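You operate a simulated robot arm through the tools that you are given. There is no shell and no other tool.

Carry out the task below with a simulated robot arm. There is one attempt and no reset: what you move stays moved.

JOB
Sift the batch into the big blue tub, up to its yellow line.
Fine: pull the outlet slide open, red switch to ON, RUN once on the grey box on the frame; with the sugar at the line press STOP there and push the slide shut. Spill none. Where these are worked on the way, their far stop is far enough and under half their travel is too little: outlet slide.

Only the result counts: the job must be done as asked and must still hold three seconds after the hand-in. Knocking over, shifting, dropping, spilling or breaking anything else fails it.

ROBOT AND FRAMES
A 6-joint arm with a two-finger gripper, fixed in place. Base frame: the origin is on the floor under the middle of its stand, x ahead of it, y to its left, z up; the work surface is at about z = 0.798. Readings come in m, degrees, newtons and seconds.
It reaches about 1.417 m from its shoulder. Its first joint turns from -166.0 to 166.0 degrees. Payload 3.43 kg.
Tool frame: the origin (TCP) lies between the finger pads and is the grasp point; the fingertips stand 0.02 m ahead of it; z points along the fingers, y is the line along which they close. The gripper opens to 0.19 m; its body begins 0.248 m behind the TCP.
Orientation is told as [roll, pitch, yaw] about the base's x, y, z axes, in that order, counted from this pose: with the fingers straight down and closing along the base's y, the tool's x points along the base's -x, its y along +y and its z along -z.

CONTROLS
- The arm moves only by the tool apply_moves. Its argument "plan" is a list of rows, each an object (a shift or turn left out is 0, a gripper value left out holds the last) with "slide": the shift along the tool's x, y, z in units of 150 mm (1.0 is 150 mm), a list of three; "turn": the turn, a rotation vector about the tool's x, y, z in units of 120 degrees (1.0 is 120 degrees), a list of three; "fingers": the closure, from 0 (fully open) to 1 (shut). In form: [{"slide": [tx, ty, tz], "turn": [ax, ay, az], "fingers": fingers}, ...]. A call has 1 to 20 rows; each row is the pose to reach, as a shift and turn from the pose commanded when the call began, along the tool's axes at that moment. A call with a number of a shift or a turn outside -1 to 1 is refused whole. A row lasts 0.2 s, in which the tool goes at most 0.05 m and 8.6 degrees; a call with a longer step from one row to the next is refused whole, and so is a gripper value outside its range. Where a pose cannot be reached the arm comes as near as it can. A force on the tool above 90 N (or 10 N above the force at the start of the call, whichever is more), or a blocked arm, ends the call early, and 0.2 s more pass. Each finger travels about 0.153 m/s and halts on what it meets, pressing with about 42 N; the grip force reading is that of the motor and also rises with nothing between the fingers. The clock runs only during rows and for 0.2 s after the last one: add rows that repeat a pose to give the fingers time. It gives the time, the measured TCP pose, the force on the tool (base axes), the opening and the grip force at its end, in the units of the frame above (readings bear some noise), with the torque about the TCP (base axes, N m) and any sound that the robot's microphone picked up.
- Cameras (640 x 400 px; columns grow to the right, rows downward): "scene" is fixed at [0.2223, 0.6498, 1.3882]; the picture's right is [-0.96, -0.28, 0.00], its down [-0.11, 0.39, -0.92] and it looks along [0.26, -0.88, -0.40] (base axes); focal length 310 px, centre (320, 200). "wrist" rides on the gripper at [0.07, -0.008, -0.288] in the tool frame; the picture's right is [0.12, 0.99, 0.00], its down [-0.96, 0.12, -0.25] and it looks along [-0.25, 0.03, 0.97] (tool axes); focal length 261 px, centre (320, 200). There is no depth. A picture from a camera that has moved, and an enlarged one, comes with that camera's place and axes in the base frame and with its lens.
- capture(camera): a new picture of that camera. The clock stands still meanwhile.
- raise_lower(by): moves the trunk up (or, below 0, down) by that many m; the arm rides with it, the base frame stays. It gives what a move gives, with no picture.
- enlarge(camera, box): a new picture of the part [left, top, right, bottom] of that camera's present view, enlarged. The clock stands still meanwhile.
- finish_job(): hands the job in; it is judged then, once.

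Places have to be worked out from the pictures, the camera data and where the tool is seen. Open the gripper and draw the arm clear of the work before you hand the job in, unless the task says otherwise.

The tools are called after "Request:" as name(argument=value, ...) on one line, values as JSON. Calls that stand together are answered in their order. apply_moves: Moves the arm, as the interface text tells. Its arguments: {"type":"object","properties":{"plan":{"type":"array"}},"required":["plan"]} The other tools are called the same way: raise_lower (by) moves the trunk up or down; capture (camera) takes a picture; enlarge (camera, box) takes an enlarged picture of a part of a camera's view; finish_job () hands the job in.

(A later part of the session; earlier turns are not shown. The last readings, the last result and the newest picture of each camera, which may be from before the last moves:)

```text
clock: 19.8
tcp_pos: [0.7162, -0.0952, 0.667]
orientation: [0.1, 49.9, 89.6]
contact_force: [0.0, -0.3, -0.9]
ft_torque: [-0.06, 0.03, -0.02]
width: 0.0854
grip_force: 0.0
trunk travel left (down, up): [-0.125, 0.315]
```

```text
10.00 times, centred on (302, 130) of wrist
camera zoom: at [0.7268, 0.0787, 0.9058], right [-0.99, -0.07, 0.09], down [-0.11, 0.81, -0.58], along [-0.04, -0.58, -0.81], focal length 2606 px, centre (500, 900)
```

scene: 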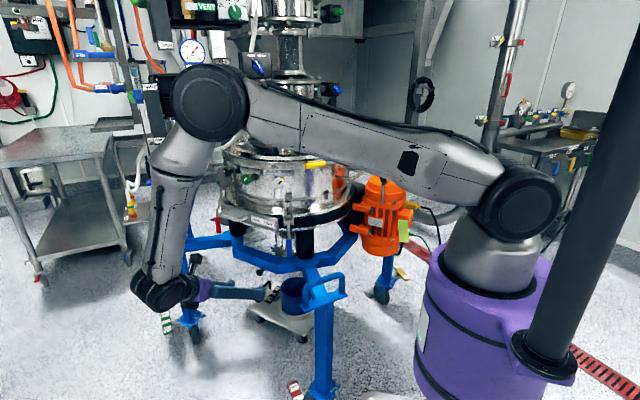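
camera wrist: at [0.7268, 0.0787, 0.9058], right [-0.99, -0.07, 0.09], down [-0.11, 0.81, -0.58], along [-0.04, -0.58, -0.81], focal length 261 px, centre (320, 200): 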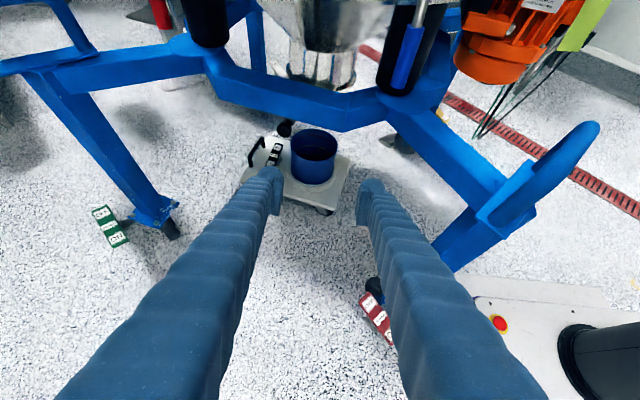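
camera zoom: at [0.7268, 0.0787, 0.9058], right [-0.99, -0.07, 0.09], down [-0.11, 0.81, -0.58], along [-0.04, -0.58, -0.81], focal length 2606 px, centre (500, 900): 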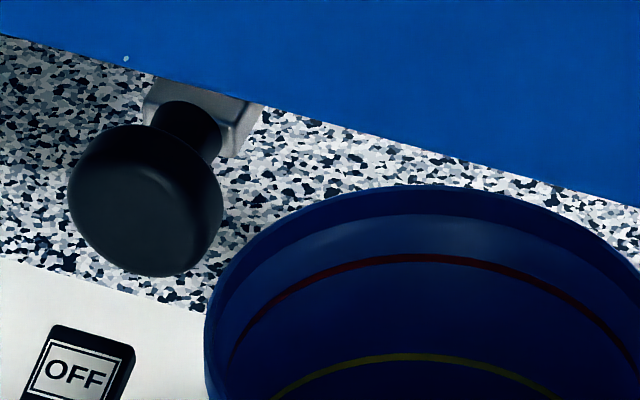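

Refined by triangulation: knob (mushroom, ~31 mm) at (0.796,-0.352,0.542), pull direction ≈ (0.22,0.975,0); the ring's lower front edge passes at z≈0.587 just above and ahead of it. I'll use a shallower slant (27°), yaw −10°, with the trunk 0.1 m lower, and go to a pre-grasp point 0.13 m back.

Request:
raise_lower(by=-0.1)

Request:
apply_moves(plan=[{"slide": [0.1, -0.1, 0.08], "turn": [-0.0116, 0.018, 0.0077]}, {"slide": [0.22, -0.22, 0.18], "turn": [-0.0232, 0.036, 0.0154]}, {"slide": [0.35, -0.33, 0.28], "turn": [-0.0348, 0.054, 0.023]}, {"slide": [0.48, -0.45, 0.38], "turn": [-0.0464, 0.072, 0.0307]}, {"slide": [0.61, -0.56, 0.49], "turn": [-0.058, 0.09, 0.0384]}, {"slide": [0.739, -0.673, 0.59], "turn": [-0.0696, 0.1081, 0.0461]}])

Request:
capture(camera="wrist")

Request:
enlarge(camera="wrist", box=[240, 100, 400, 200])

Request:
capture(camera="scene")

```text
clock: 21.1
tcp_pos: [0.7176, -0.0946, 0.5685]
orientation: [0.1, 50.0, 89.6]
contact_force: [0.1, 0.0, -0.3]
ft_torque: [0.05, -0.04, 0.01]
width: 0.0855
grip_force: 0.0
trunk travel left (down, up): [-0.025, 0.415]
```

```text
clock: 22.5
tcp_pos: [0.816, -0.2358, 0.5968]
orientation: [0.1, 63.1, 79.6]
contact_force: [0.6, 0.4, 0.6]
ft_torque: [-0.02, 0.0, 0.04]
width: 0.0855
grip_force: 0.1
trunk travel left (down, up): [-0.025, 0.415]
```

```text
taken
camera wrist: at [0.8662, -0.0172, 0.7887], right [-0.99, 0.13, 0.11], down [0.01, 0.67, -0.75], along [-0.17, -0.73, -0.66], focal length 261 px, centre (320, 200)
```

wrist: 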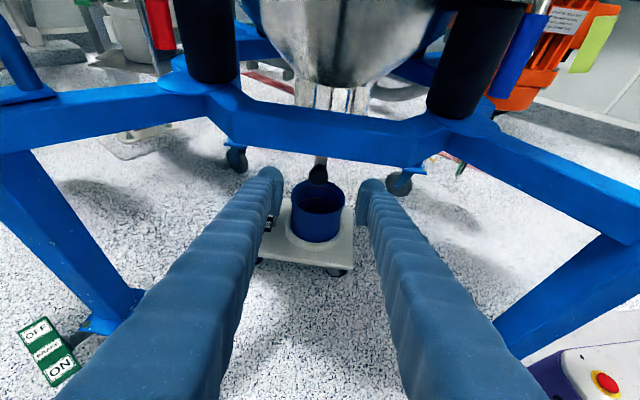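

```text
4.00 times, centred on (320, 150) of wrist
camera zoom: at [0.8662, -0.0172, 0.7887], right [-0.99, 0.13, 0.11], down [0.01, 0.67, -0.75], along [-0.17, -0.73, -0.66], focal length 1043 px, centre (320, 400)
```

zoom: 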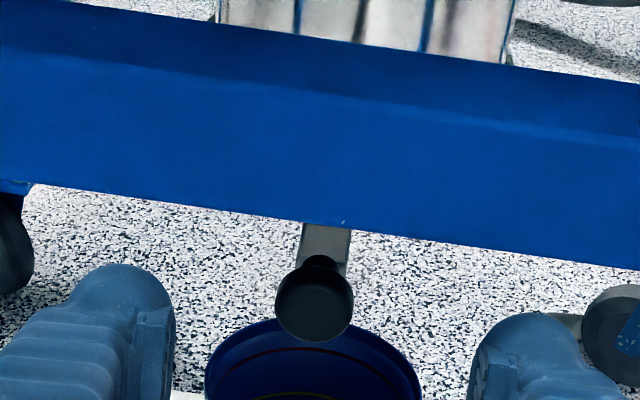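

```text
taken
```

scene: 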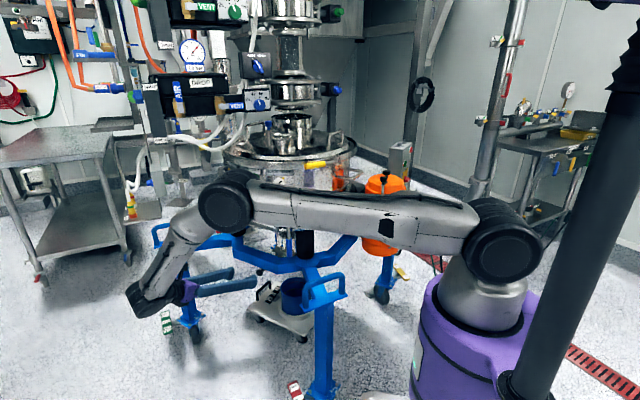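

The knob is centred between the fingers. I advance 0.129 m along the fingers to straddle it.

Request:
apply_moves(plan=[{"slide": [0, 0, 0.2]}, {"slide": [0, 0, 0.4]}, {"slide": [-0.01, 0, 0.6]}, {"slide": [-0.015, 0, 0.75]}, {"slide": [-0.017, 0, 0.86]}])

Request:
enlarge(camera="wrist", box=[240, 100, 400, 200])

```text
clock: 23.7
tcp_pos: [0.7954, -0.3476, 0.5337]
orientation: [0.2, 63.0, 79.4]
contact_force: [0.4, 0.1, -0.1]
ft_torque: [0.0, 0.0, 0.03]
width: 0.0854
grip_force: 0.0
trunk travel left (down, up): [-0.025, 0.415]
```

```text
4.00 times, centred on (320, 150) of wrist
camera zoom: at [0.8453, -0.1287, 0.7266], right [-0.99, 0.13, 0.11], down [0.01, 0.67, -0.75], along [-0.17, -0.73, -0.66], focal length 1043 px, centre (320, 400)
```

zoom: 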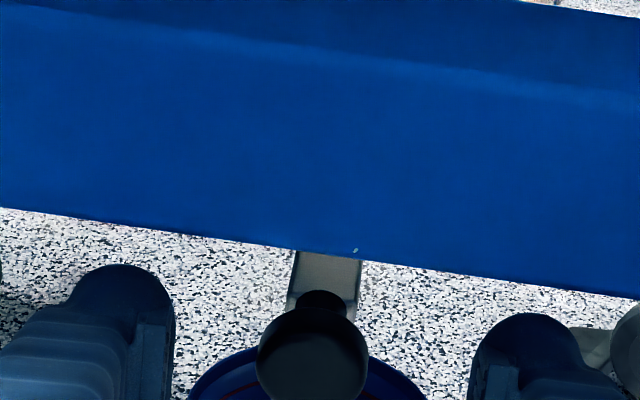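

The knob sits between the pads. I close the gripper on it.

Request:
apply_moves(plan=[{"fingers": 0.75}, {"fingers": 0.9}, {"fingers": 1.0}, {"fingers": 1.0}])

Request:
enlarge(camera="wrist", box=[240, 100, 400, 200])

```text
clock: 24.7
tcp_pos: [0.7994, -0.3463, 0.5342]
orientation: [-0.1, 63.0, 79.6]
contact_force: [32.3, -6.9, -1.8]
ft_torque: [0.23, 0.09, 0.27]
width: 0.0308
grip_force: 44.8
trunk travel left (down, up): [-0.025, 0.415]
```

```text
4.00 times, centred on (320, 150) of wrist
camera zoom: at [0.8471, -0.1286, 0.7268], right [-0.99, 0.12, 0.11], down [0.0, 0.67, -0.74], along [-0.16, -0.73, -0.66], focal length 1043 px, centre (320, 400)
```

zoom: 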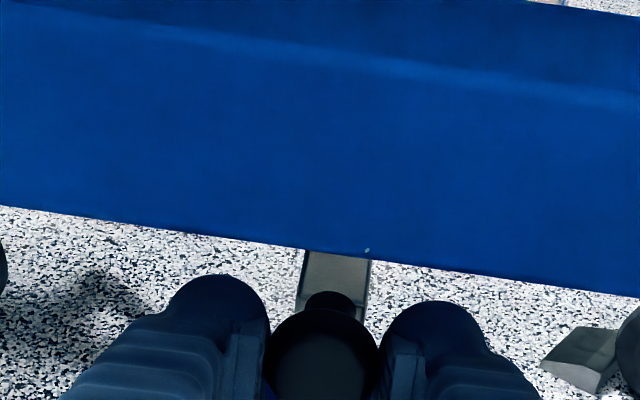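

The knob is gripped (width 31 mm) with a sideways load of 32 N, so the true knob is ~4 mm further +x; I correct for that and pull out along (0.216,0.976,0) by 60 mm first.

Request:
apply_moves(plan=[{"slide": [0, -0.025, 0], "fingers": 1.0}, {"slide": [-0.03, -0.028, -0.059], "fingers": 1.0}, {"slide": [-0.06, -0.031, -0.119], "fingers": 1.0}, {"slide": [-0.091, -0.034, -0.178], "fingers": 1.0}, {"slide": [-0.121, -0.037, -0.237], "fingers": 1.0}, {"slide": [-0.151, -0.039, -0.297], "fingers": 1.0}, {"slide": [-0.181, -0.042, -0.356], "fingers": 1.0}])

Request:
enlarge(camera="wrist", box=[240, 100, 400, 200])

```text
clock: 26.3
tcp_pos: [0.811, -0.2897, 0.535]
orientation: [0.2, 63.0, 79.7]
contact_force: [8.1, 0.0, -0.8]
ft_torque: [-0.26, 0.08, -0.04]
width: 0.0306
grip_force: 44.5
trunk travel left (down, up): [-0.025, 0.415]
```

```text
4.00 times, centred on (320, 150) of wrist
camera zoom: at [0.862, -0.0713, 0.7267], right [-0.99, 0.13, 0.11], down [0.01, 0.67, -0.74], along [-0.17, -0.73, -0.66], focal length 1043 px, centre (320, 400)
```

zoom: 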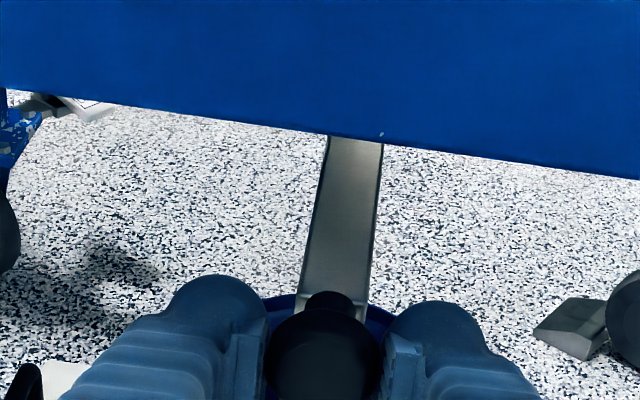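

The slide follows smoothly (60 mm so far, low force). I keep pulling until it meets its far stop.

Request:
apply_moves(plan=[{"slide": [-0.03, -0.008, -0.059], "fingers": 1.0}, {"slide": [-0.06, -0.012, -0.119], "fingers": 1.0}, {"slide": [-0.091, -0.015, -0.178], "fingers": 1.0}, {"slide": [-0.121, -0.018, -0.237], "fingers": 1.0}, {"slide": [-0.151, -0.02, -0.297], "fingers": 1.0}, {"slide": [-0.181, -0.023, -0.356], "fingers": 1.0}])

Request:
enlarge(camera="wrist", box=[240, 100, 400, 200])

```text
clock: 27.7
tcp_pos: [0.8251, -0.2303, 0.5345]
orientation: [0.5, 63.0, 79.8]
contact_force: [-19.6, 4.8, -6.1]
ft_torque: [-0.41, 0.06, -0.27]
width: 0.0307
grip_force: 45.4
trunk travel left (down, up): [-0.025, 0.415]
```

```text
4.00 times, centred on (320, 150) of wrist
camera zoom: at [0.876, -0.0131, 0.7266], right [-0.99, 0.13, 0.11], down [0.0, 0.67, -0.74], along [-0.17, -0.73, -0.66], focal length 1043 px, centre (320, 400)
```

zoom: 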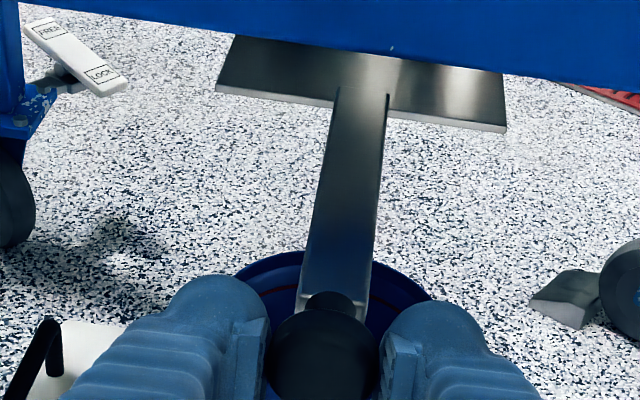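

The gate plate has come out about 119 mm. I relieve the sideways load and keep pulling to feel for the stop.

Request:
apply_moves(plan=[{"slide": [-0.03, 0.014, -0.059], "fingers": 1.0}, {"slide": [-0.06, 0.012, -0.119], "fingers": 1.0}, {"slide": [-0.091, 0.01, -0.178], "fingers": 1.0}, {"slide": [-0.121, 0.007, -0.237], "fingers": 1.0}, {"slide": [-0.151, 0.004, -0.297], "fingers": 1.0}, {"slide": [-0.181, 0.001, -0.356], "fingers": 1.0}])

Request:
enlarge(camera="wrist", box=[240, 100, 400, 200])

```text
clock: 29.1
tcp_pos: [0.8378, -0.1726, 0.5351]
orientation: [0.1, 63.0, 79.5]
contact_force: [0.0, 0.7, -1.1]
ft_torque: [-0.03, -0.01, -0.02]
width: 0.0
grip_force: 34.2
trunk travel left (down, up): [-0.025, 0.415]
```

```text
4.00 times, centred on (320, 150) of wrist
camera zoom: at [0.8876, 0.0458, 0.7279], right [-0.99, 0.13, 0.11], down [0.01, 0.67, -0.74], along [-0.17, -0.73, -0.66], focal length 1043 px, centre (320, 400)
```

zoom: 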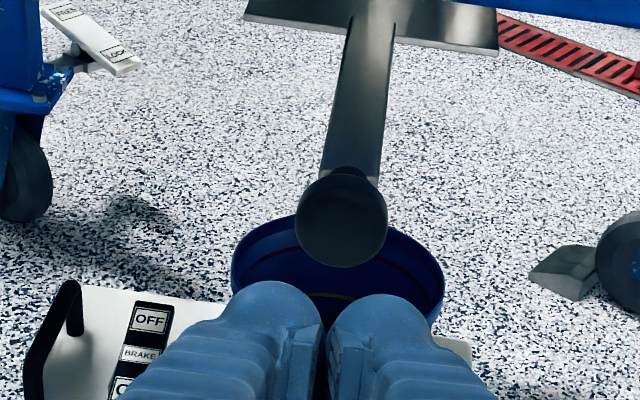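

The fingers slipped off — the slide hit its stop and closing on the rounded head pushed it back slightly (knob now ≈ (0.822,-0.251,0.542), ~0.10 m out). I reopen, regrip deeper and pull gently again to the stop, watching the force.

Request:
apply_moves(plan=[{"fingers": 0.8}, {"fingers": 0.6}, {"fingers": 0.55}, {"slide": [0.067, 0, 0.124], "fingers": 0.55}, {"slide": [0.134, 0, 0.248], "fingers": 0.55}, {"slide": [0.2, 0.003, 0.37], "fingers": 0.55}, {"slide": [0.267, 0.003, 0.495], "fingers": 0.55}])

Request:
enlarge(camera="wrist", box=[240, 100, 400, 200])

```text
clock: 30.7
tcp_pos: [0.8218, -0.255, 0.5388]
orientation: [0.1, 63.0, 79.6]
contact_force: [0.4, 0.0, -0.2]
ft_torque: [-0.06, 0.01, 0.0]
width: 0.0857
grip_force: 0.3
trunk travel left (down, up): [-0.025, 0.415]
```

```text
4.00 times, centred on (320, 150) of wrist
camera zoom: at [0.8715, -0.0369, 0.7303], right [-0.99, 0.13, 0.11], down [0.01, 0.67, -0.75], along [-0.17, -0.73, -0.66], focal length 1043 px, centre (320, 400)
```

zoom: 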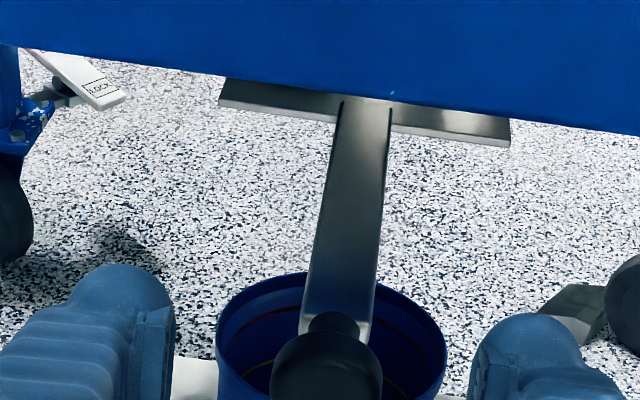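

The knob is between the pads again. I go 4 mm deeper, close, and pull 12 mm out gently.

Request:
apply_moves(plan=[{"slide": [0.012, 0, 0.024], "fingers": 0.55}, {"slide": [0.012, 0, 0.024], "fingers": 0.75}, {"slide": [0.012, 0, 0.024], "fingers": 0.9}, {"slide": [0.012, 0, 0.024], "fingers": 1.0}, {"slide": [0.012, 0, 0.024], "fingers": 1.0}, {"slide": [0.0, 0, 0.0], "fingers": 1.0}, {"slide": [-0.012, 0, -0.024], "fingers": 1.0}, {"slide": [-0.024, 0, -0.048], "fingers": 1.0}])

Request:
enlarge(camera="wrist", box=[240, 100, 400, 200])

```text
clock: 32.5
tcp_pos: [0.8219, -0.2468, 0.537]
orientation: [0.2, 63.0, 79.6]
contact_force: [-21.7, 4.5, 1.1]
ft_torque: [-0.19, -0.03, -0.04]
width: 0.0289
grip_force: 45.0
trunk travel left (down, up): [-0.025, 0.415]
```

```text
4.00 times, centred on (320, 150) of wrist
camera zoom: at [0.8722, -0.0287, 0.7297], right [-0.99, 0.13, 0.11], down [0.01, 0.67, -0.75], along [-0.17, -0.73, -0.66], focal length 1043 px, centre (320, 400)
```

zoom: 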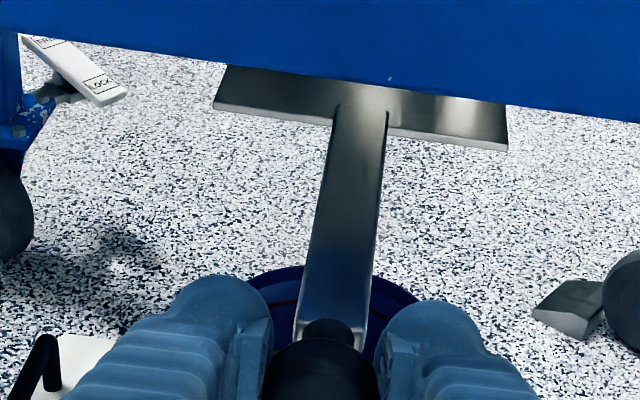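

Gripped and moving with it; I relieve the sideways force and pull 10 mm further.

Request:
apply_moves(plan=[{"slide": [0, 0.017, 0], "fingers": 1.0}, {"slide": [-0.006, 0.017, -0.012], "fingers": 1.0}, {"slide": [-0.012, 0.0165, -0.024], "fingers": 1.0}, {"slide": [-0.018, 0.016, -0.036], "fingers": 1.0}, {"slide": [-0.024, 0.0155, -0.048], "fingers": 1.0}, {"slide": [-0.03, 0.015, -0.059], "fingers": 1.0}])

Request:
enlarge(camera="wrist", box=[240, 100, 400, 200])

```text
clock: 33.9
tcp_pos: [0.8225, -0.2403, 0.5381]
orientation: [0.1, 63.1, 79.6]
contact_force: [14.1, -38.4, -5.3]
ft_torque: [0.25, -0.14, -0.02]
width: 0.0286
grip_force: 45.0
trunk travel left (down, up): [-0.025, 0.415]
```

```text
4.00 times, centred on (320, 150) of wrist
camera zoom: at [0.8737, -0.0216, 0.7294], right [-0.99, 0.13, 0.11], down [0.01, 0.67, -0.75], along [-0.17, -0.73, -0.66], focal length 1043 px, centre (320, 400)
```

zoom: 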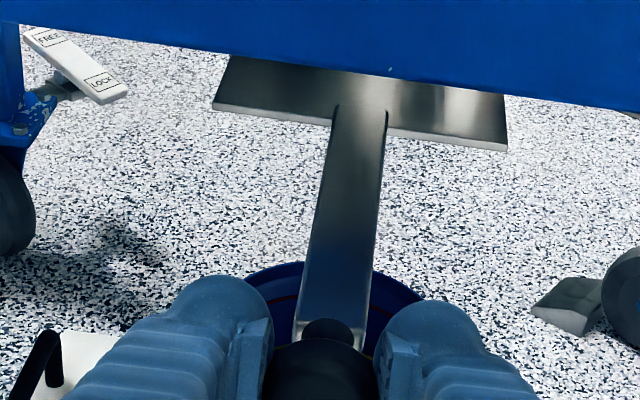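

The y force of −38 N shows the slide is at its far stop. I ease off slightly, open the fingers and withdraw along the fingers.

Request:
apply_moves(plan=[{"slide": [0.006, -0.005, 0.012], "fingers": 1.0}, {"slide": [0.006, -0.005, 0.012], "fingers": 0.75}, {"slide": [0.006, -0.005, 0.012], "fingers": 0.55}, {"slide": [0.006, -0.005, 0.012], "fingers": 0.5}, {"slide": [0, 0, -0.2], "fingers": 0.5}, {"slide": [0, 0, -0.45], "fingers": 0.5}, {"slide": [0, 0, -0.7], "fingers": 0.5}, {"slide": [0, 0, -1.0], "fingers": 0.5}])

Request:
capture(camera="wrist")

Request:
enlarge(camera="wrist", box=[240, 60, 400, 160])

Request:
capture(camera="scene")

```text
clock: 35.7
tcp_pos: [0.8474, -0.1042, 0.6049]
orientation: [0.2, 63.0, 79.8]
contact_force: [-0.1, -0.7, -0.9]
ft_torque: [0.02, 0.01, -0.03]
width: 0.0949
grip_force: 0.1
trunk travel left (down, up): [-0.025, 0.415]
```

```text
taken
camera wrist: at [0.8978, 0.1134, 0.7978], right [-0.99, 0.13, 0.11], down [0.01, 0.67, -0.74], along [-0.17, -0.73, -0.66], focal length 261 px, centre (320, 200)
```

wrist: 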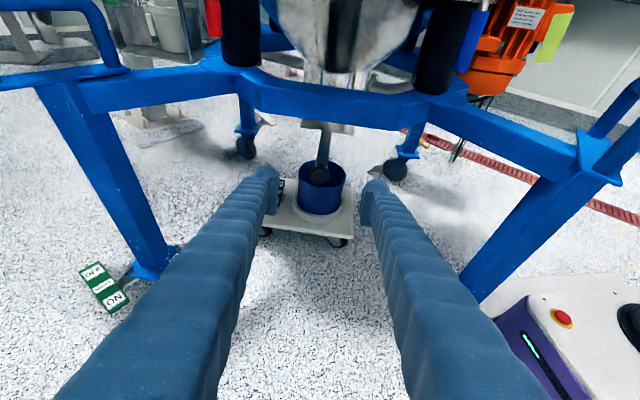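

```text
4.00 times, centred on (320, 110) of wrist
camera zoom: at [0.8978, 0.1134, 0.7978], right [-0.99, 0.13, 0.11], down [0.01, 0.67, -0.74], along [-0.17, -0.73, -0.66], focal length 1043 px, centre (320, 560)
```

zoom: 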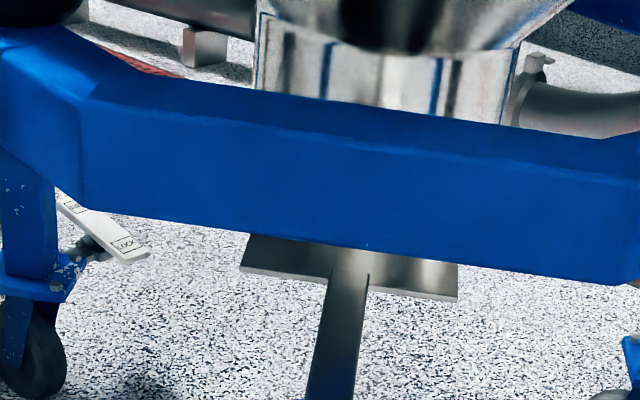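

```text
taken
```

scene: 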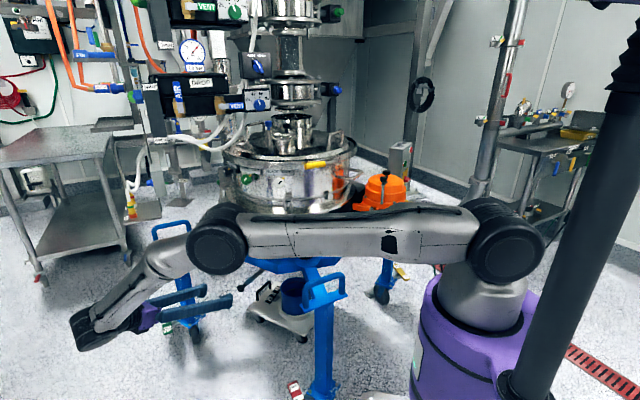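

The slide stays open. I check the scene camera's view into the tub, which I'll need to watch the filling.

Request:
enlarge(camera="scene", box=[256, 265, 320, 305])

Request:
enlarge(camera="scene", box=[370, 130, 450, 180])

```text
10.00 times, centred on (288, 285) of scene
camera zoom: at [0.2223, 0.6498, 1.3882], right [-0.96, -0.28, 0.0], down [-0.11, 0.39, -0.92], along [0.26, -0.88, -0.4], focal length 3101 px, centre (640, -650)
```

zoom: 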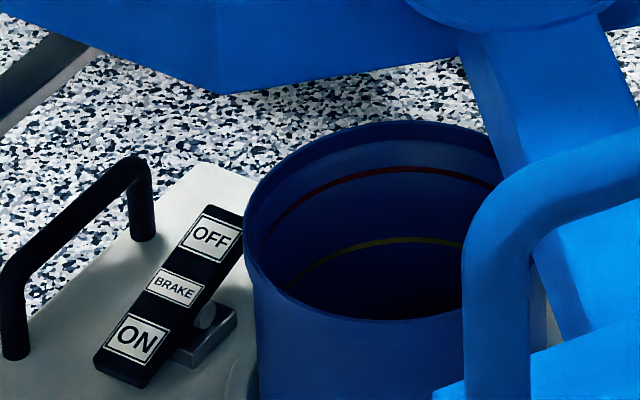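

```text
8.00 times, centred on (410, 155) of scene
camera zoom: at [0.2223, 0.6498, 1.3882], right [-0.96, -0.28, 0.0], down [-0.11, 0.39, -0.92], along [0.26, -0.88, -0.4], focal length 2481 px, centre (-400, 560)
```

zoom: 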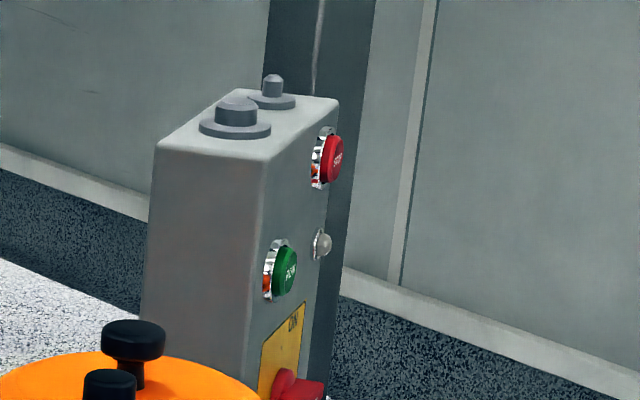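

The tub's yellow line is visible from the scene camera. Now I travel to the grey box: raise the trunk, then turn the hand back to pointing straight down while lifting it.

Request:
raise_lower(by=0.3)

Request:
apply_moves(plan=[{"slide": [0.055, 0.08, -0.012], "turn": [-0.028, -0.0334, 0.0457]}, {"slide": [0.11, 0.16, -0.024], "turn": [-0.056, -0.0667, 0.0914]}, {"slide": [0.165, 0.24, -0.036], "turn": [-0.084, -0.1, 0.137]}, {"slide": [0.22, 0.32, -0.048], "turn": [-0.112, -0.1334, 0.1827]}, {"slide": [0.275, 0.4, -0.06], "turn": [-0.14, -0.1668, 0.2284]}, {"slide": [0.33, 0.48, -0.072], "turn": [-0.168, -0.2001, 0.2741]}, {"slide": [0.385, 0.56, -0.084], "turn": [-0.196, -0.2335, 0.3197]}, {"slide": [0.44, 0.64, -0.096], "turn": [-0.224, -0.2668, 0.3654]}, {"slide": [0.495, 0.72, -0.108], "turn": [-0.252, -0.3002, 0.4111]}, {"slide": [0.55, 0.8, -0.12], "turn": [-0.28, -0.3335, 0.4568]}, {"slide": [0.6, 0.88, -0.132], "turn": [-0.308, -0.3669, 0.5025]}, {"slide": [0.65, 0.95, -0.14], "turn": [-0.336, -0.4002, 0.5481]}, {"slide": [0.673, 0.985, -0.148], "turn": [-0.3639, -0.4336, 0.5938]}])

Request:
capture(camera="scene")

```text
clock: 38.7
tcp_pos: [0.8475, -0.1042, 0.905]
orientation: [0.2, 62.9, 79.8]
contact_force: [-0.4, 0.1, 0.5]
ft_torque: [-0.01, 0.0, 0.04]
width: 0.0949
grip_force: 0.1
trunk travel left (down, up): [-0.325, 0.115]
```

```text
clock: 41.5
tcp_pos: [0.6969, -0.1036, 1.0056]
orientation: [-0.1, -0.1, -0.6]
contact_force: [-0.3, -0.2, 1.1]
ft_torque: [-0.01, -0.02, -0.01]
width: 0.095
grip_force: 0.0
trunk travel left (down, up): [-0.325, 0.115]
```

```text
taken
```

scene: 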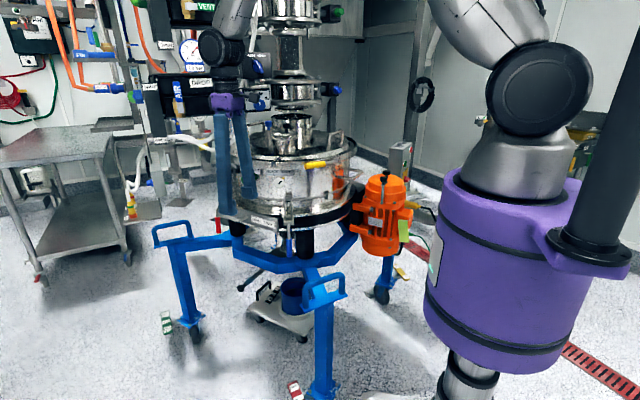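

Hand is pointing down. I lift and retract toward the robot, then swing toward the box side, staying above everything.

Request:
apply_moves(plan=[{"slide": [0.2, 0, -0.2]}, {"slide": [0.4, 0, -0.4]}, {"slide": [0.6, 0, -0.6]}, {"slide": [0.8, 0, -0.8]}, {"slide": [1.0, 0, -1.0]}])

Request:
apply_moves(plan=[{"slide": [0.17, -0.17, -0.15]}, {"slide": [0.34, -0.34, -0.3]}, {"slide": [0.5, -0.5, -0.45]}, {"slide": [0.67, -0.67, -0.6]}, {"slide": [0.83, -0.83, -0.75]}, {"slide": [1.0, -1.0, -0.87]}])

Request:
apply_moves(plan=[{"slide": [0.11, -0.16, 0], "turn": [0, 0, 0.06]}, {"slide": [0.22, -0.33, 0], "turn": [0, 0, 0.12]}, {"slide": [0.33, -0.5, 0], "turn": [0, 0, 0.18]}, {"slide": [0.44, -0.66, 0], "turn": [0, 0, 0.24]}, {"slide": [0.55, -0.83, 0], "turn": [0, 0, 0.31]}, {"slide": [0.667, -1.0, 0], "turn": [0, 0, 0.375]}])

Request:
capture(camera="scene")

Request:
capture(camera="wrist")

```text
clock: 42.7
tcp_pos: [0.5461, -0.1023, 1.158]
orientation: [0.0, -0.2, -0.4]
contact_force: [-0.5, 0.4, 0.7]
ft_torque: [-0.03, -0.16, 0.0]
width: 0.0948
grip_force: 0.1
trunk travel left (down, up): [-0.325, 0.115]
```

```text
clock: 44.1
tcp_pos: [0.395, -0.2513, 1.2868]
orientation: [-0.1, 0.0, -0.5]
contact_force: [-0.8, 0.0, 0.0]
ft_torque: [-0.01, -0.06, -0.01]
width: 0.0949
grip_force: 0.1
trunk travel left (down, up): [-0.325, 0.115]
```

```text
clock: 45.5
tcp_pos: [0.2946, -0.4009, 1.286]
orientation: [0.0, 0.0, -45.6]
contact_force: [0.5, -0.5, -0.3]
ft_torque: [0.04, -0.01, -0.03]
width: 0.0949
grip_force: 0.0
trunk travel left (down, up): [-0.325, 0.115]
```

```text
taken
```

scene: 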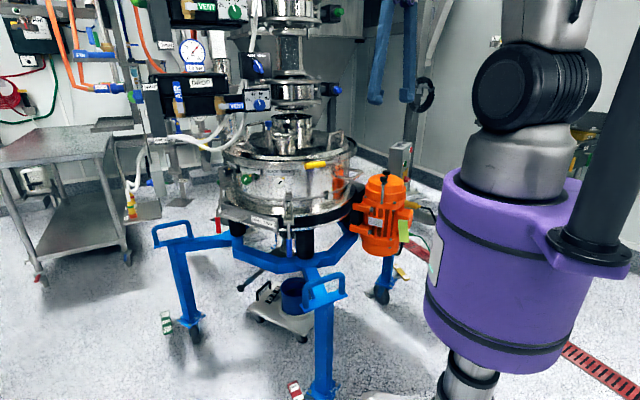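

```text
taken
camera wrist: at [0.2404, -0.357, 1.5736], right [0.63, 0.78, 0.0], down [0.76, -0.61, 0.25], along [0.19, -0.15, -0.97], focal length 261 px, centre (320, 200)
```

wrist: 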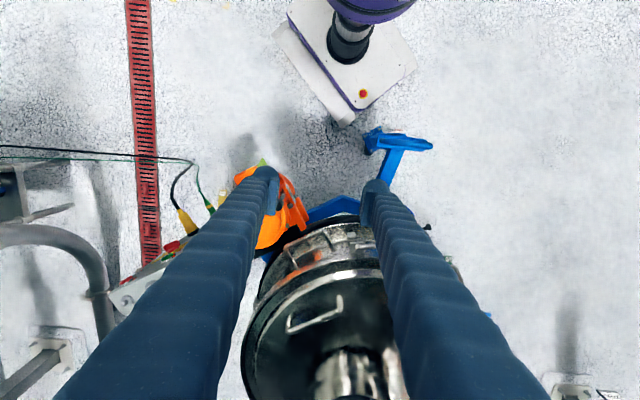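

Continuing the swing to about (0.07,-0.60,1.29) with the hand yawed −90°.

Request:
apply_moves(plan=[{"slide": [0, -0.24, 0], "turn": [0, 0, 0.046]}, {"slide": [0, -0.48, 0], "turn": [0, 0, 0.092]}, {"slide": [0, -0.72, 0], "turn": [0, 0, 0.138]}, {"slide": [-0.01, -0.943, 0], "turn": [0, 0, 0.183]}])

Request:
apply_moves(plan=[{"slide": [-0.08, -0.25, 0], "turn": [0, 0, 0.046]}, {"slide": [-0.16, -0.5, 0], "turn": [0, 0, 0.093]}, {"slide": [-0.24, -0.75, 0], "turn": [0, 0, 0.14]}, {"slide": [-0.312, -0.993, 0], "turn": [0, 0, 0.187]}])

Request:
apply_moves(plan=[{"turn": [-0.04, 0.04, 0.04]}, {"turn": [-0.08, 0.08, 0.08]}, {"turn": [-0.12, 0.12, 0.12]}, {"turn": [-0.16, 0.16, 0.16]}, {"turn": [-0.2, 0.2, 0.2]}, {"turn": [-0.24, 0.24, 0.24]}, {"turn": [-0.28, 0.28, 0.28]}, {"turn": [-0.32, 0.32, 0.32]}, {"turn": [-0.36, 0.36, 0.36]}, {"turn": [-0.4, 0.4, 0.4]}, {"turn": [-0.44, 0.44, 0.44]}, {"turn": [-0.48, 0.48, 0.48]}, {"turn": [-0.51, 0.51, 0.51]}, {"turn": [-0.54, 0.54, 0.54]}, {"turn": [-0.5774, 0.5774, 0.5774]}])

Request:
capture(camera="scene")

Request:
capture(camera="wrist")

```text
clock: 46.5
tcp_pos: [0.1952, -0.5017, 1.2869]
orientation: [0.0, 0.0, -67.5]
contact_force: [1.1, -0.1, 0.6]
ft_torque: [0.09, 0.02, 0.0]
width: 0.0948
grip_force: 0.0
trunk travel left (down, up): [-0.325, 0.115]
```

```text
clock: 47.5
tcp_pos: [0.074, -0.6023, 1.2852]
orientation: [-0.1, 0.1, -90.0]
contact_force: [0.2, -0.6, -0.3]
ft_torque: [0.14, -0.03, -0.02]
width: 0.0951
grip_force: 0.0
trunk travel left (down, up): [-0.325, 0.115]
```

```text
clock: 50.7
tcp_pos: [0.0742, -0.5995, 1.2871]
orientation: [-146.2, 89.9, 33.7]
contact_force: [-0.4, -0.3, -0.6]
ft_torque: [-0.01, 0.0, -0.03]
width: 0.095
grip_force: 0.0
trunk travel left (down, up): [-0.325, 0.115]
```

```text
taken
```

scene: 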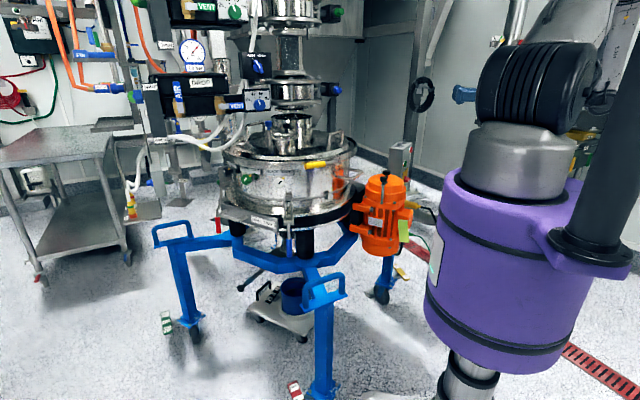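

```text
taken
camera wrist: at [-0.213, -0.5932, 1.3564], right [0.0, -0.99, 0.12], down [-0.25, -0.11, -0.96], along [0.97, -0.03, -0.24], focal length 261 px, centre (320, 200)
```

wrist: 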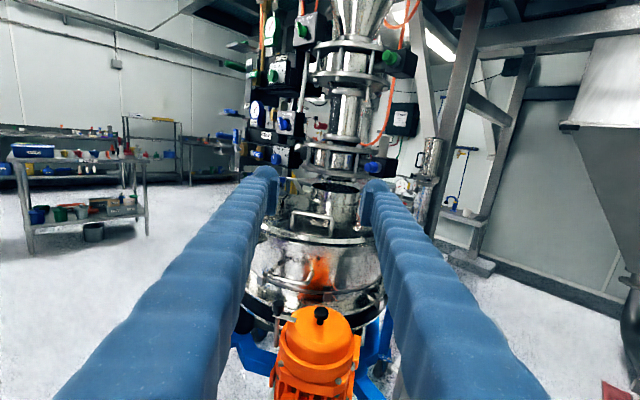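

The hand points +x with the camera above. I move it −y and down in two steps to look at the box's button face, aligning with its normal (yaw −12.5°).

Request:
apply_moves(plan=[{"slide": [-0.19, 0.166, -0.036]}, {"slide": [-0.38, 0.333, -0.072]}, {"slide": [-0.57, 0.5, -0.108]}, {"slide": [-0.76, 0.666, -0.144]}, {"slide": [-0.957, 0.833, -0.18]}])

Request:
apply_moves(plan=[{"slide": [-0.19, 0.166, -0.036], "turn": [-0.021, 0, 0]}, {"slide": [-0.38, 0.333, -0.072], "turn": [-0.042, 0, 0]}, {"slide": [-0.57, 0.5, -0.108], "turn": [-0.063, 0, 0]}, {"slide": [-0.76, 0.666, -0.144], "turn": [-0.084, 0, 0]}, {"slide": [-0.957, 0.833, -0.18], "turn": [-0.104, 0, 0]}])

Request:
capture(camera="wrist")

Request:
capture(camera="scene")

```text
clock: 51.9
tcp_pos: [0.0495, -0.7267, 1.1428]
orientation: [-157.7, 89.8, 22.3]
contact_force: [-0.1, 0.6, -1.2]
ft_torque: [0.01, 0.02, 0.05]
width: 0.0951
grip_force: 0.1
trunk travel left (down, up): [-0.325, 0.115]
```

```text
clock: 53.1
tcp_pos: [0.0213, -0.8517, 0.9997]
orientation: [170.2, 89.9, -22.3]
contact_force: [-0.2, 0.1, 0.6]
ft_torque: [-0.01, 0.03, 0.04]
width: 0.0951
grip_force: 0.1
trunk travel left (down, up): [-0.325, 0.115]
```

```text
taken
camera wrist: at [-0.2574, -0.7824, 1.0687], right [-0.21, -0.97, 0.12], down [-0.27, -0.06, -0.96], along [0.94, -0.24, -0.25], focal length 261 px, centre (320, 200)
```

wrist: 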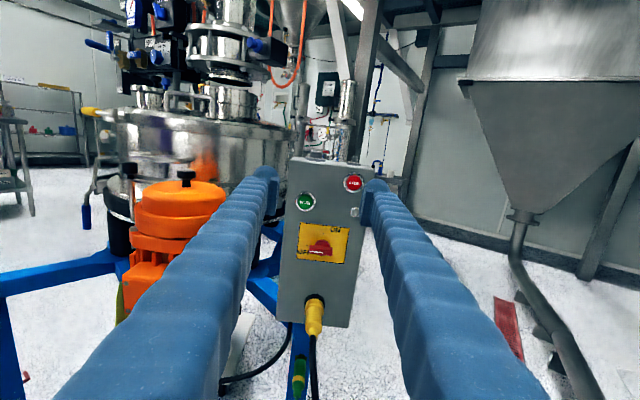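

```text
taken
```

scene: 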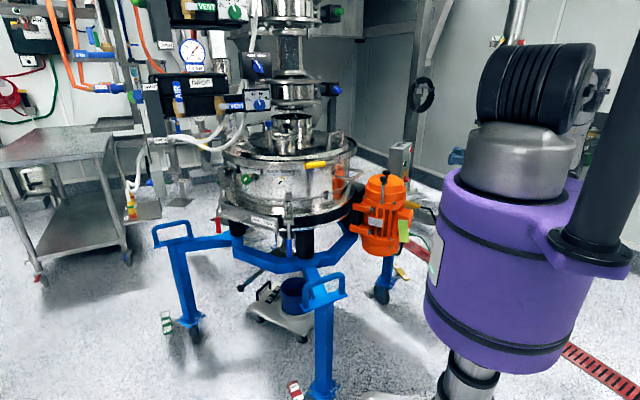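

The button face is in view. I zoom in to read it.

Request:
enlarge(camera="wrist", box=[264, 160, 392, 240])

Request:
enlarge(camera="wrist", box=[280, 215, 376, 275])

Request:
enlarge(camera="wrist", box=[224, 150, 416, 350])

```text
5.00 times, centred on (328, 200) of wrist
camera zoom: at [-0.2574, -0.7824, 1.0687], right [-0.21, -0.97, 0.12], down [-0.27, -0.06, -0.96], along [0.94, -0.24, -0.25], focal length 1303 px, centre (280, 200)
```

zoom: 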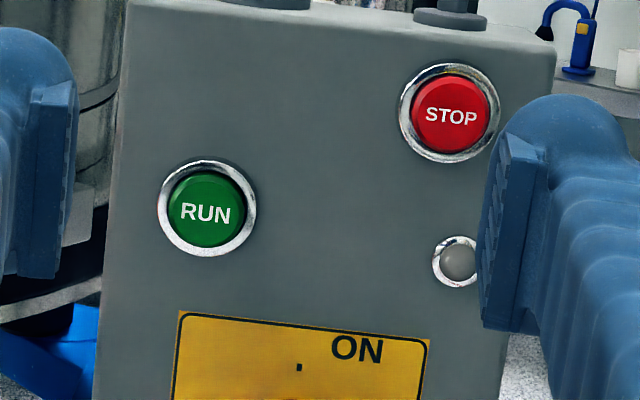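

```text
6.67 times, centred on (328, 245) of wrist
camera zoom: at [-0.2574, -0.7824, 1.0687], right [-0.21, -0.97, 0.12], down [-0.27, -0.06, -0.96], along [0.94, -0.24, -0.25], focal length 1738 px, centre (267, -100)
```

zoom: 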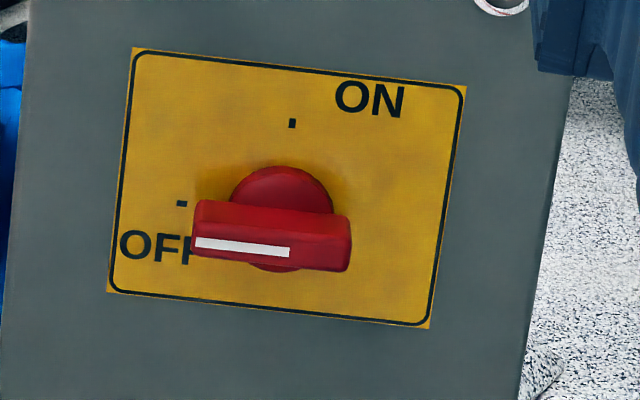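

```text
2.00 times, centred on (320, 250) of wrist
camera zoom: at [-0.2574, -0.7824, 1.0687], right [-0.21, -0.97, 0.12], down [-0.27, -0.06, -0.96], along [0.94, -0.24, -0.25], focal length 521 px, centre (320, 100)
```

zoom: 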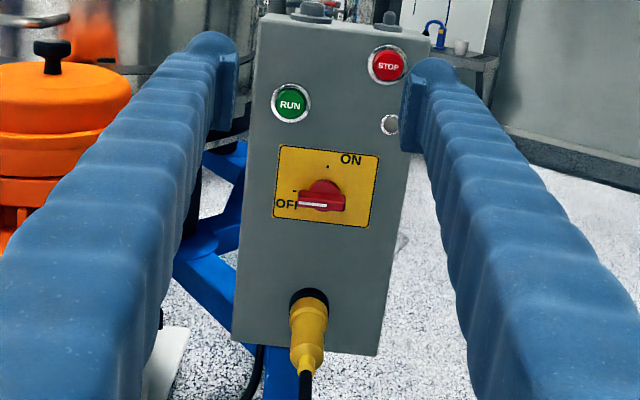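

The switch is a horizontal red bar at OFF (pointer left); ON is at the top, i.e. a quarter turn clockwise. I place it near (0.231,-0.923,0.837) on the face; RUN is at z≈0.932 and STOP at z≈0.984. I lower the trunk 0.15 m and roll the hand −90° so the fingers can grip the bar across its thickness.

Request:
raise_lower(by=-0.15)

Request:
apply_moves(plan=[{"turn": [0, 0, -0.07]}, {"turn": [0, 0, -0.14]}, {"turn": [0, 0, -0.21]}, {"turn": [0, 0, -0.28]}, {"turn": [0, 0, -0.35]}, {"turn": [0, 0, -0.42]}, {"turn": [0, 0, -0.49]}, {"turn": [0, 0, -0.56]}, {"turn": [0, 0, -0.63]}, {"turn": [0, 0, -0.7]}, {"turn": [0, 0, -0.75]}])

Request:
capture(camera="wrist")

Request:
enlarge(camera="wrist", box=[240, 150, 400, 250])

```text
clock: 54.9
tcp_pos: [0.0215, -0.8501, 0.8503]
orientation: [157.4, 90.0, -35.0]
contact_force: [0.4, 0.1, -0.4]
ft_torque: [0.01, 0.0, -0.01]
width: 0.0952
grip_force: 0.1
trunk travel left (down, up): [-0.175, 0.265]
```

```text
clock: 57.2
tcp_pos: [0.0208, -0.851, 0.8486]
orientation: [90.0, -0.1, -102.5]
contact_force: [-0.1, -0.6, -0.5]
ft_torque: [0.0, -0.02, 0.02]
width: 0.0951
grip_force: 0.1
trunk travel left (down, up): [-0.175, 0.265]
```

```text
taken
camera wrist: at [-0.2437, -0.7214, 0.8397], right [0.03, 0.12, 0.99], down [-0.45, -0.89, 0.12], along [0.89, -0.45, 0.03], focal length 261 px, centre (320, 200)
```

wrist: 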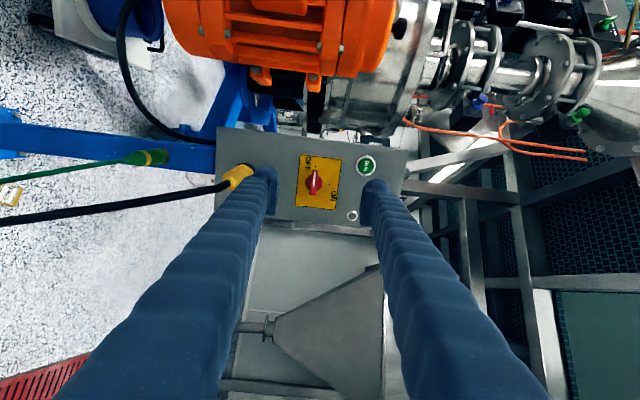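

```text
4.00 times, centred on (320, 200) of wrist
camera zoom: at [-0.2437, -0.7214, 0.8397], right [0.03, 0.12, 0.99], down [-0.45, -0.89, 0.12], along [0.89, -0.45, 0.03], focal length 1043 px, centre (320, 200)
```

zoom: 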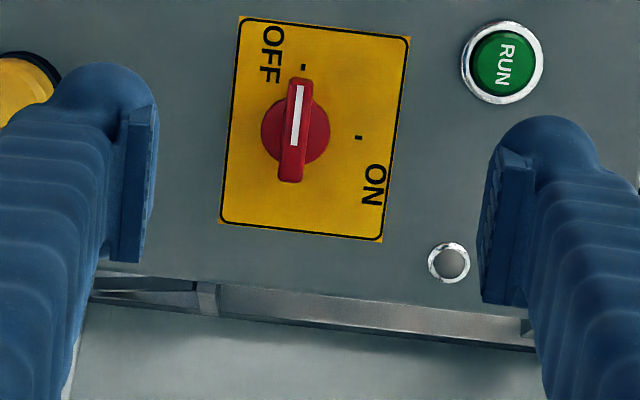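

The hand is rolled and the bar is seen edge-on: two-view depth puts its front ~35 mm off the face, centre at z≈0.840, about 22 mm to the right of the tool axis. I narrow the fingers to ~42 mm and approach to within ~70 mm first.

Request:
apply_moves(plan=[{"slide": [-0.05, -0.02, 0.12], "fingers": 0.6}, {"slide": [-0.1, -0.04, 0.3], "fingers": 0.7}, {"slide": [-0.15, -0.055, 0.5], "fingers": 0.78}, {"slide": [-0.15, -0.055, 0.7], "fingers": 0.78}, {"slide": [-0.15, -0.055, 0.8], "fingers": 0.78}])

Request:
capture(camera="wrist")

Request:
enlarge(camera="wrist", box=[240, 150, 400, 250])

```text
clock: 58.5
tcp_pos: [0.1334, -0.8984, 0.841]
orientation: [90.0, 0.0, -102.4]
contact_force: [-0.7, -0.7, -0.4]
ft_torque: [-0.01, 0.03, 0.0]
width: 0.042
grip_force: 0.1
trunk travel left (down, up): [-0.175, 0.265]
```

```text
taken
camera wrist: at [-0.1312, -0.7692, 0.8314], right [0.03, 0.12, 0.99], down [-0.45, -0.89, 0.12], along [0.89, -0.45, 0.03], focal length 261 px, centre (320, 200)
```

wrist: 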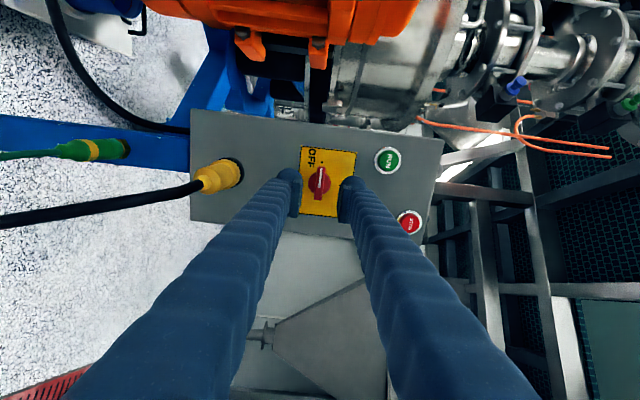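

```text
4.00 times, centred on (320, 200) of wrist
camera zoom: at [-0.1312, -0.7692, 0.8314], right [0.03, 0.12, 0.99], down [-0.45, -0.89, 0.12], along [0.89, -0.45, 0.03], focal length 1043 px, centre (320, 200)
```

zoom: 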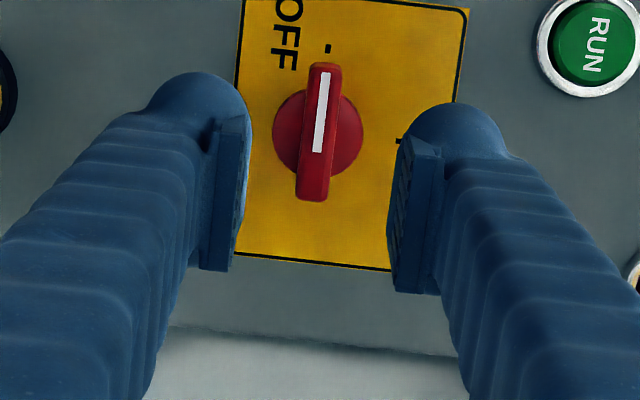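

The bar is well centred vertically between the pads; face is about 0.10 m ahead. I advance 64 mm so the tips stop ~16 mm short of the face, straddling the bar.

Request:
apply_moves(plan=[{"slide": [0.005, 0, 0.12]}, {"slide": [0.01, 0, 0.24]}, {"slide": [0.013, 0, 0.34]}, {"slide": [0.013, 0, 0.427]}, {"slide": [0.013, 0, 0.427]}])

Request:
enlarge(camera="wrist", box=[240, 130, 400, 230])

Request:
enlarge(camera="scene", box=[375, 140, 455, 190])

```text
clock: 59.6
tcp_pos: [0.1971, -0.91, 0.8403]
orientation: [90.0, 0.0, -102.4]
contact_force: [-0.1, -0.5, 0.7]
ft_torque: [0.04, 0.0, 0.0]
width: 0.0419
grip_force: 0.1
trunk travel left (down, up): [-0.175, 0.265]
```

```text
4.00 times, centred on (320, 180) of wrist
camera zoom: at [-0.0684, -0.781, 0.8314], right [0.03, 0.12, 0.99], down [-0.45, -0.89, 0.12], along [0.89, -0.45, 0.03], focal length 1043 px, centre (320, 280)
```

zoom: 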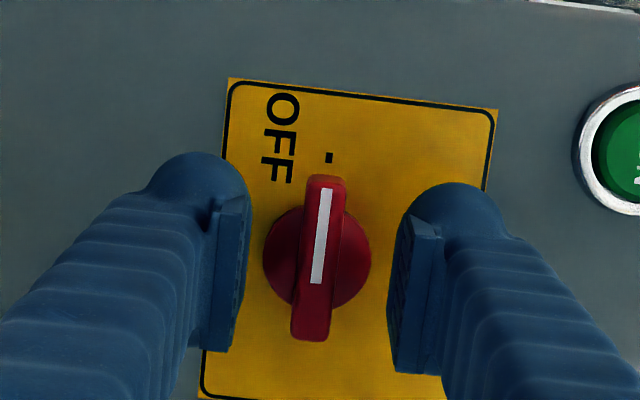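

```text
8.00 times, centred on (415, 165) of scene
camera zoom: at [0.2223, 0.6498, 1.3882], right [-0.96, -0.28, 0.0], down [-0.11, 0.39, -0.92], along [0.26, -0.88, -0.4], focal length 2481 px, centre (-440, 480)
```

zoom: 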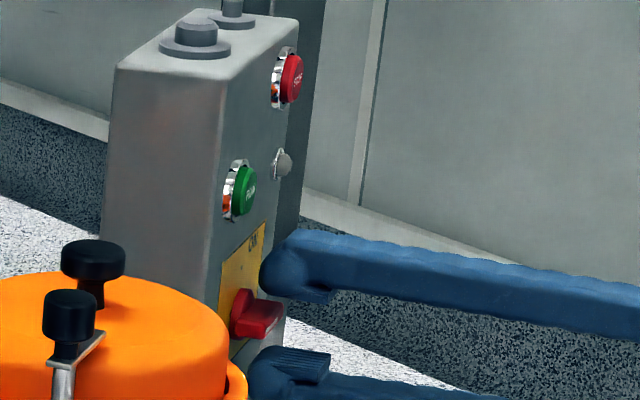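

The fingers straddle the red bar close to its base. I close the gripper on it.

Request:
apply_moves(plan=[{"fingers": 0.85}, {"fingers": 0.95}, {"fingers": 1.0}, {"fingers": 1.0}])

Request:
enlarge(camera="wrist", box=[240, 130, 400, 230])

```text
clock: 60.6
tcp_pos: [0.1966, -0.9114, 0.8404]
orientation: [90.0, 0.1, -102.3]
contact_force: [-0.1, 0.3, -4.9]
ft_torque: [0.04, 0.04, -0.11]
width: 0.0109
grip_force: 44.6
trunk travel left (down, up): [-0.175, 0.265]
```

```text
4.00 times, centred on (320, 180) of wrist
camera zoom: at [-0.0684, -0.781, 0.831], right [0.03, 0.12, 0.99], down [-0.45, -0.89, 0.11], along [0.89, -0.45, 0.03], focal length 1043 px, centre (320, 280)
```

zoom: 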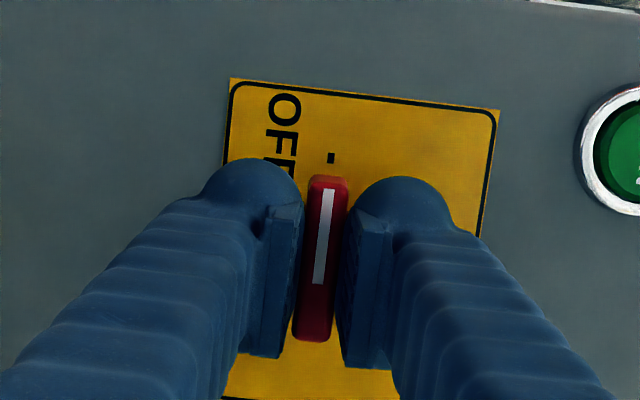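

Gripped (10.9 mm bar). I turn it clockwise 45° first and check the load.

Request:
apply_moves(plan=[{"turn": [0, 0, 0.06], "fingers": 1.0}, {"turn": [0, 0, 0.12], "fingers": 1.0}, {"turn": [0, 0, 0.18], "fingers": 1.0}, {"turn": [0, 0, 0.24], "fingers": 1.0}, {"turn": [0, 0, 0.3], "fingers": 1.0}, {"turn": [0, 0, 0.375], "fingers": 1.0}])

Request:
enlarge(camera="wrist", box=[240, 130, 400, 230])

```text
refused: row 6 steps farther than a row can; nothing moved
```

```text
4.00 times, centred on (320, 180) of wrist
camera zoom: at [-0.0684, -0.781, 0.831], right [0.03, 0.12, 0.99], down [-0.45, -0.89, 0.11], along [0.89, -0.45, 0.03], focal length 1043 px, centre (320, 280)
```

zoom: 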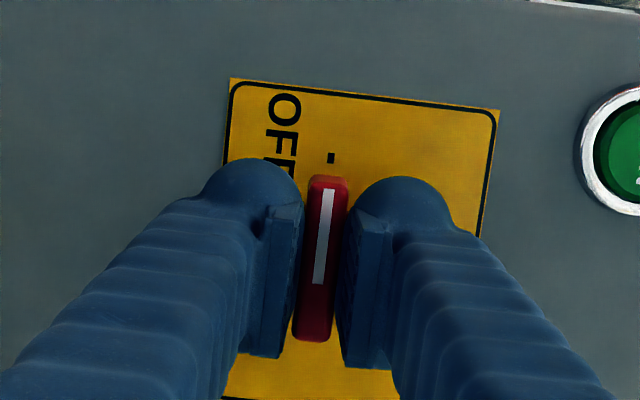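

The last row was 9°, over the limit; I resend it with smaller turns.

Request:
apply_moves(plan=[{"turn": [0, 0, 0.055], "fingers": 1.0}, {"turn": [0, 0, 0.11], "fingers": 1.0}, {"turn": [0, 0, 0.165], "fingers": 1.0}, {"turn": [0, 0, 0.22], "fingers": 1.0}, {"turn": [0, 0, 0.275], "fingers": 1.0}, {"turn": [0, 0, 0.33], "fingers": 1.0}, {"turn": [0, 0, 0.375], "fingers": 1.0}])

Request:
enlarge(camera="wrist", box=[240, 130, 400, 230])

```text
clock: 62.2
tcp_pos: [0.1967, -0.9114, 0.8424]
orientation: [90.2, 45.1, -102.3]
contact_force: [-0.8, -8.6, 5.5]
ft_torque: [-0.11, -0.4, 0.29]
width: 0.0107
grip_force: 44.3
trunk travel left (down, up): [-0.175, 0.265]
```

```text
4.00 times, centred on (320, 180) of wrist
camera zoom: at [-0.0717, -0.7959, 0.885], right [-0.13, -0.6, 0.79], down [-0.41, -0.69, -0.6], along [0.9, -0.4, -0.15], focal length 1043 px, centre (320, 280)
```

zoom: 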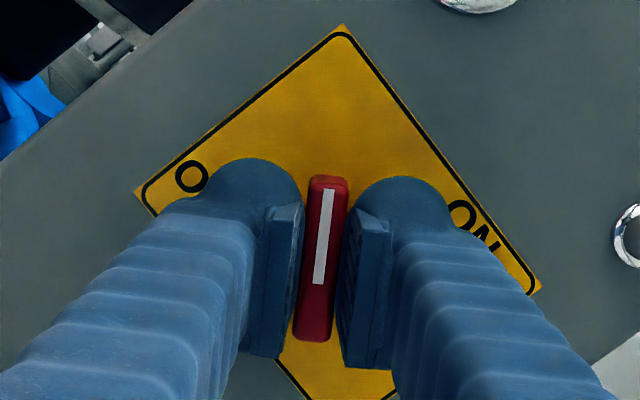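

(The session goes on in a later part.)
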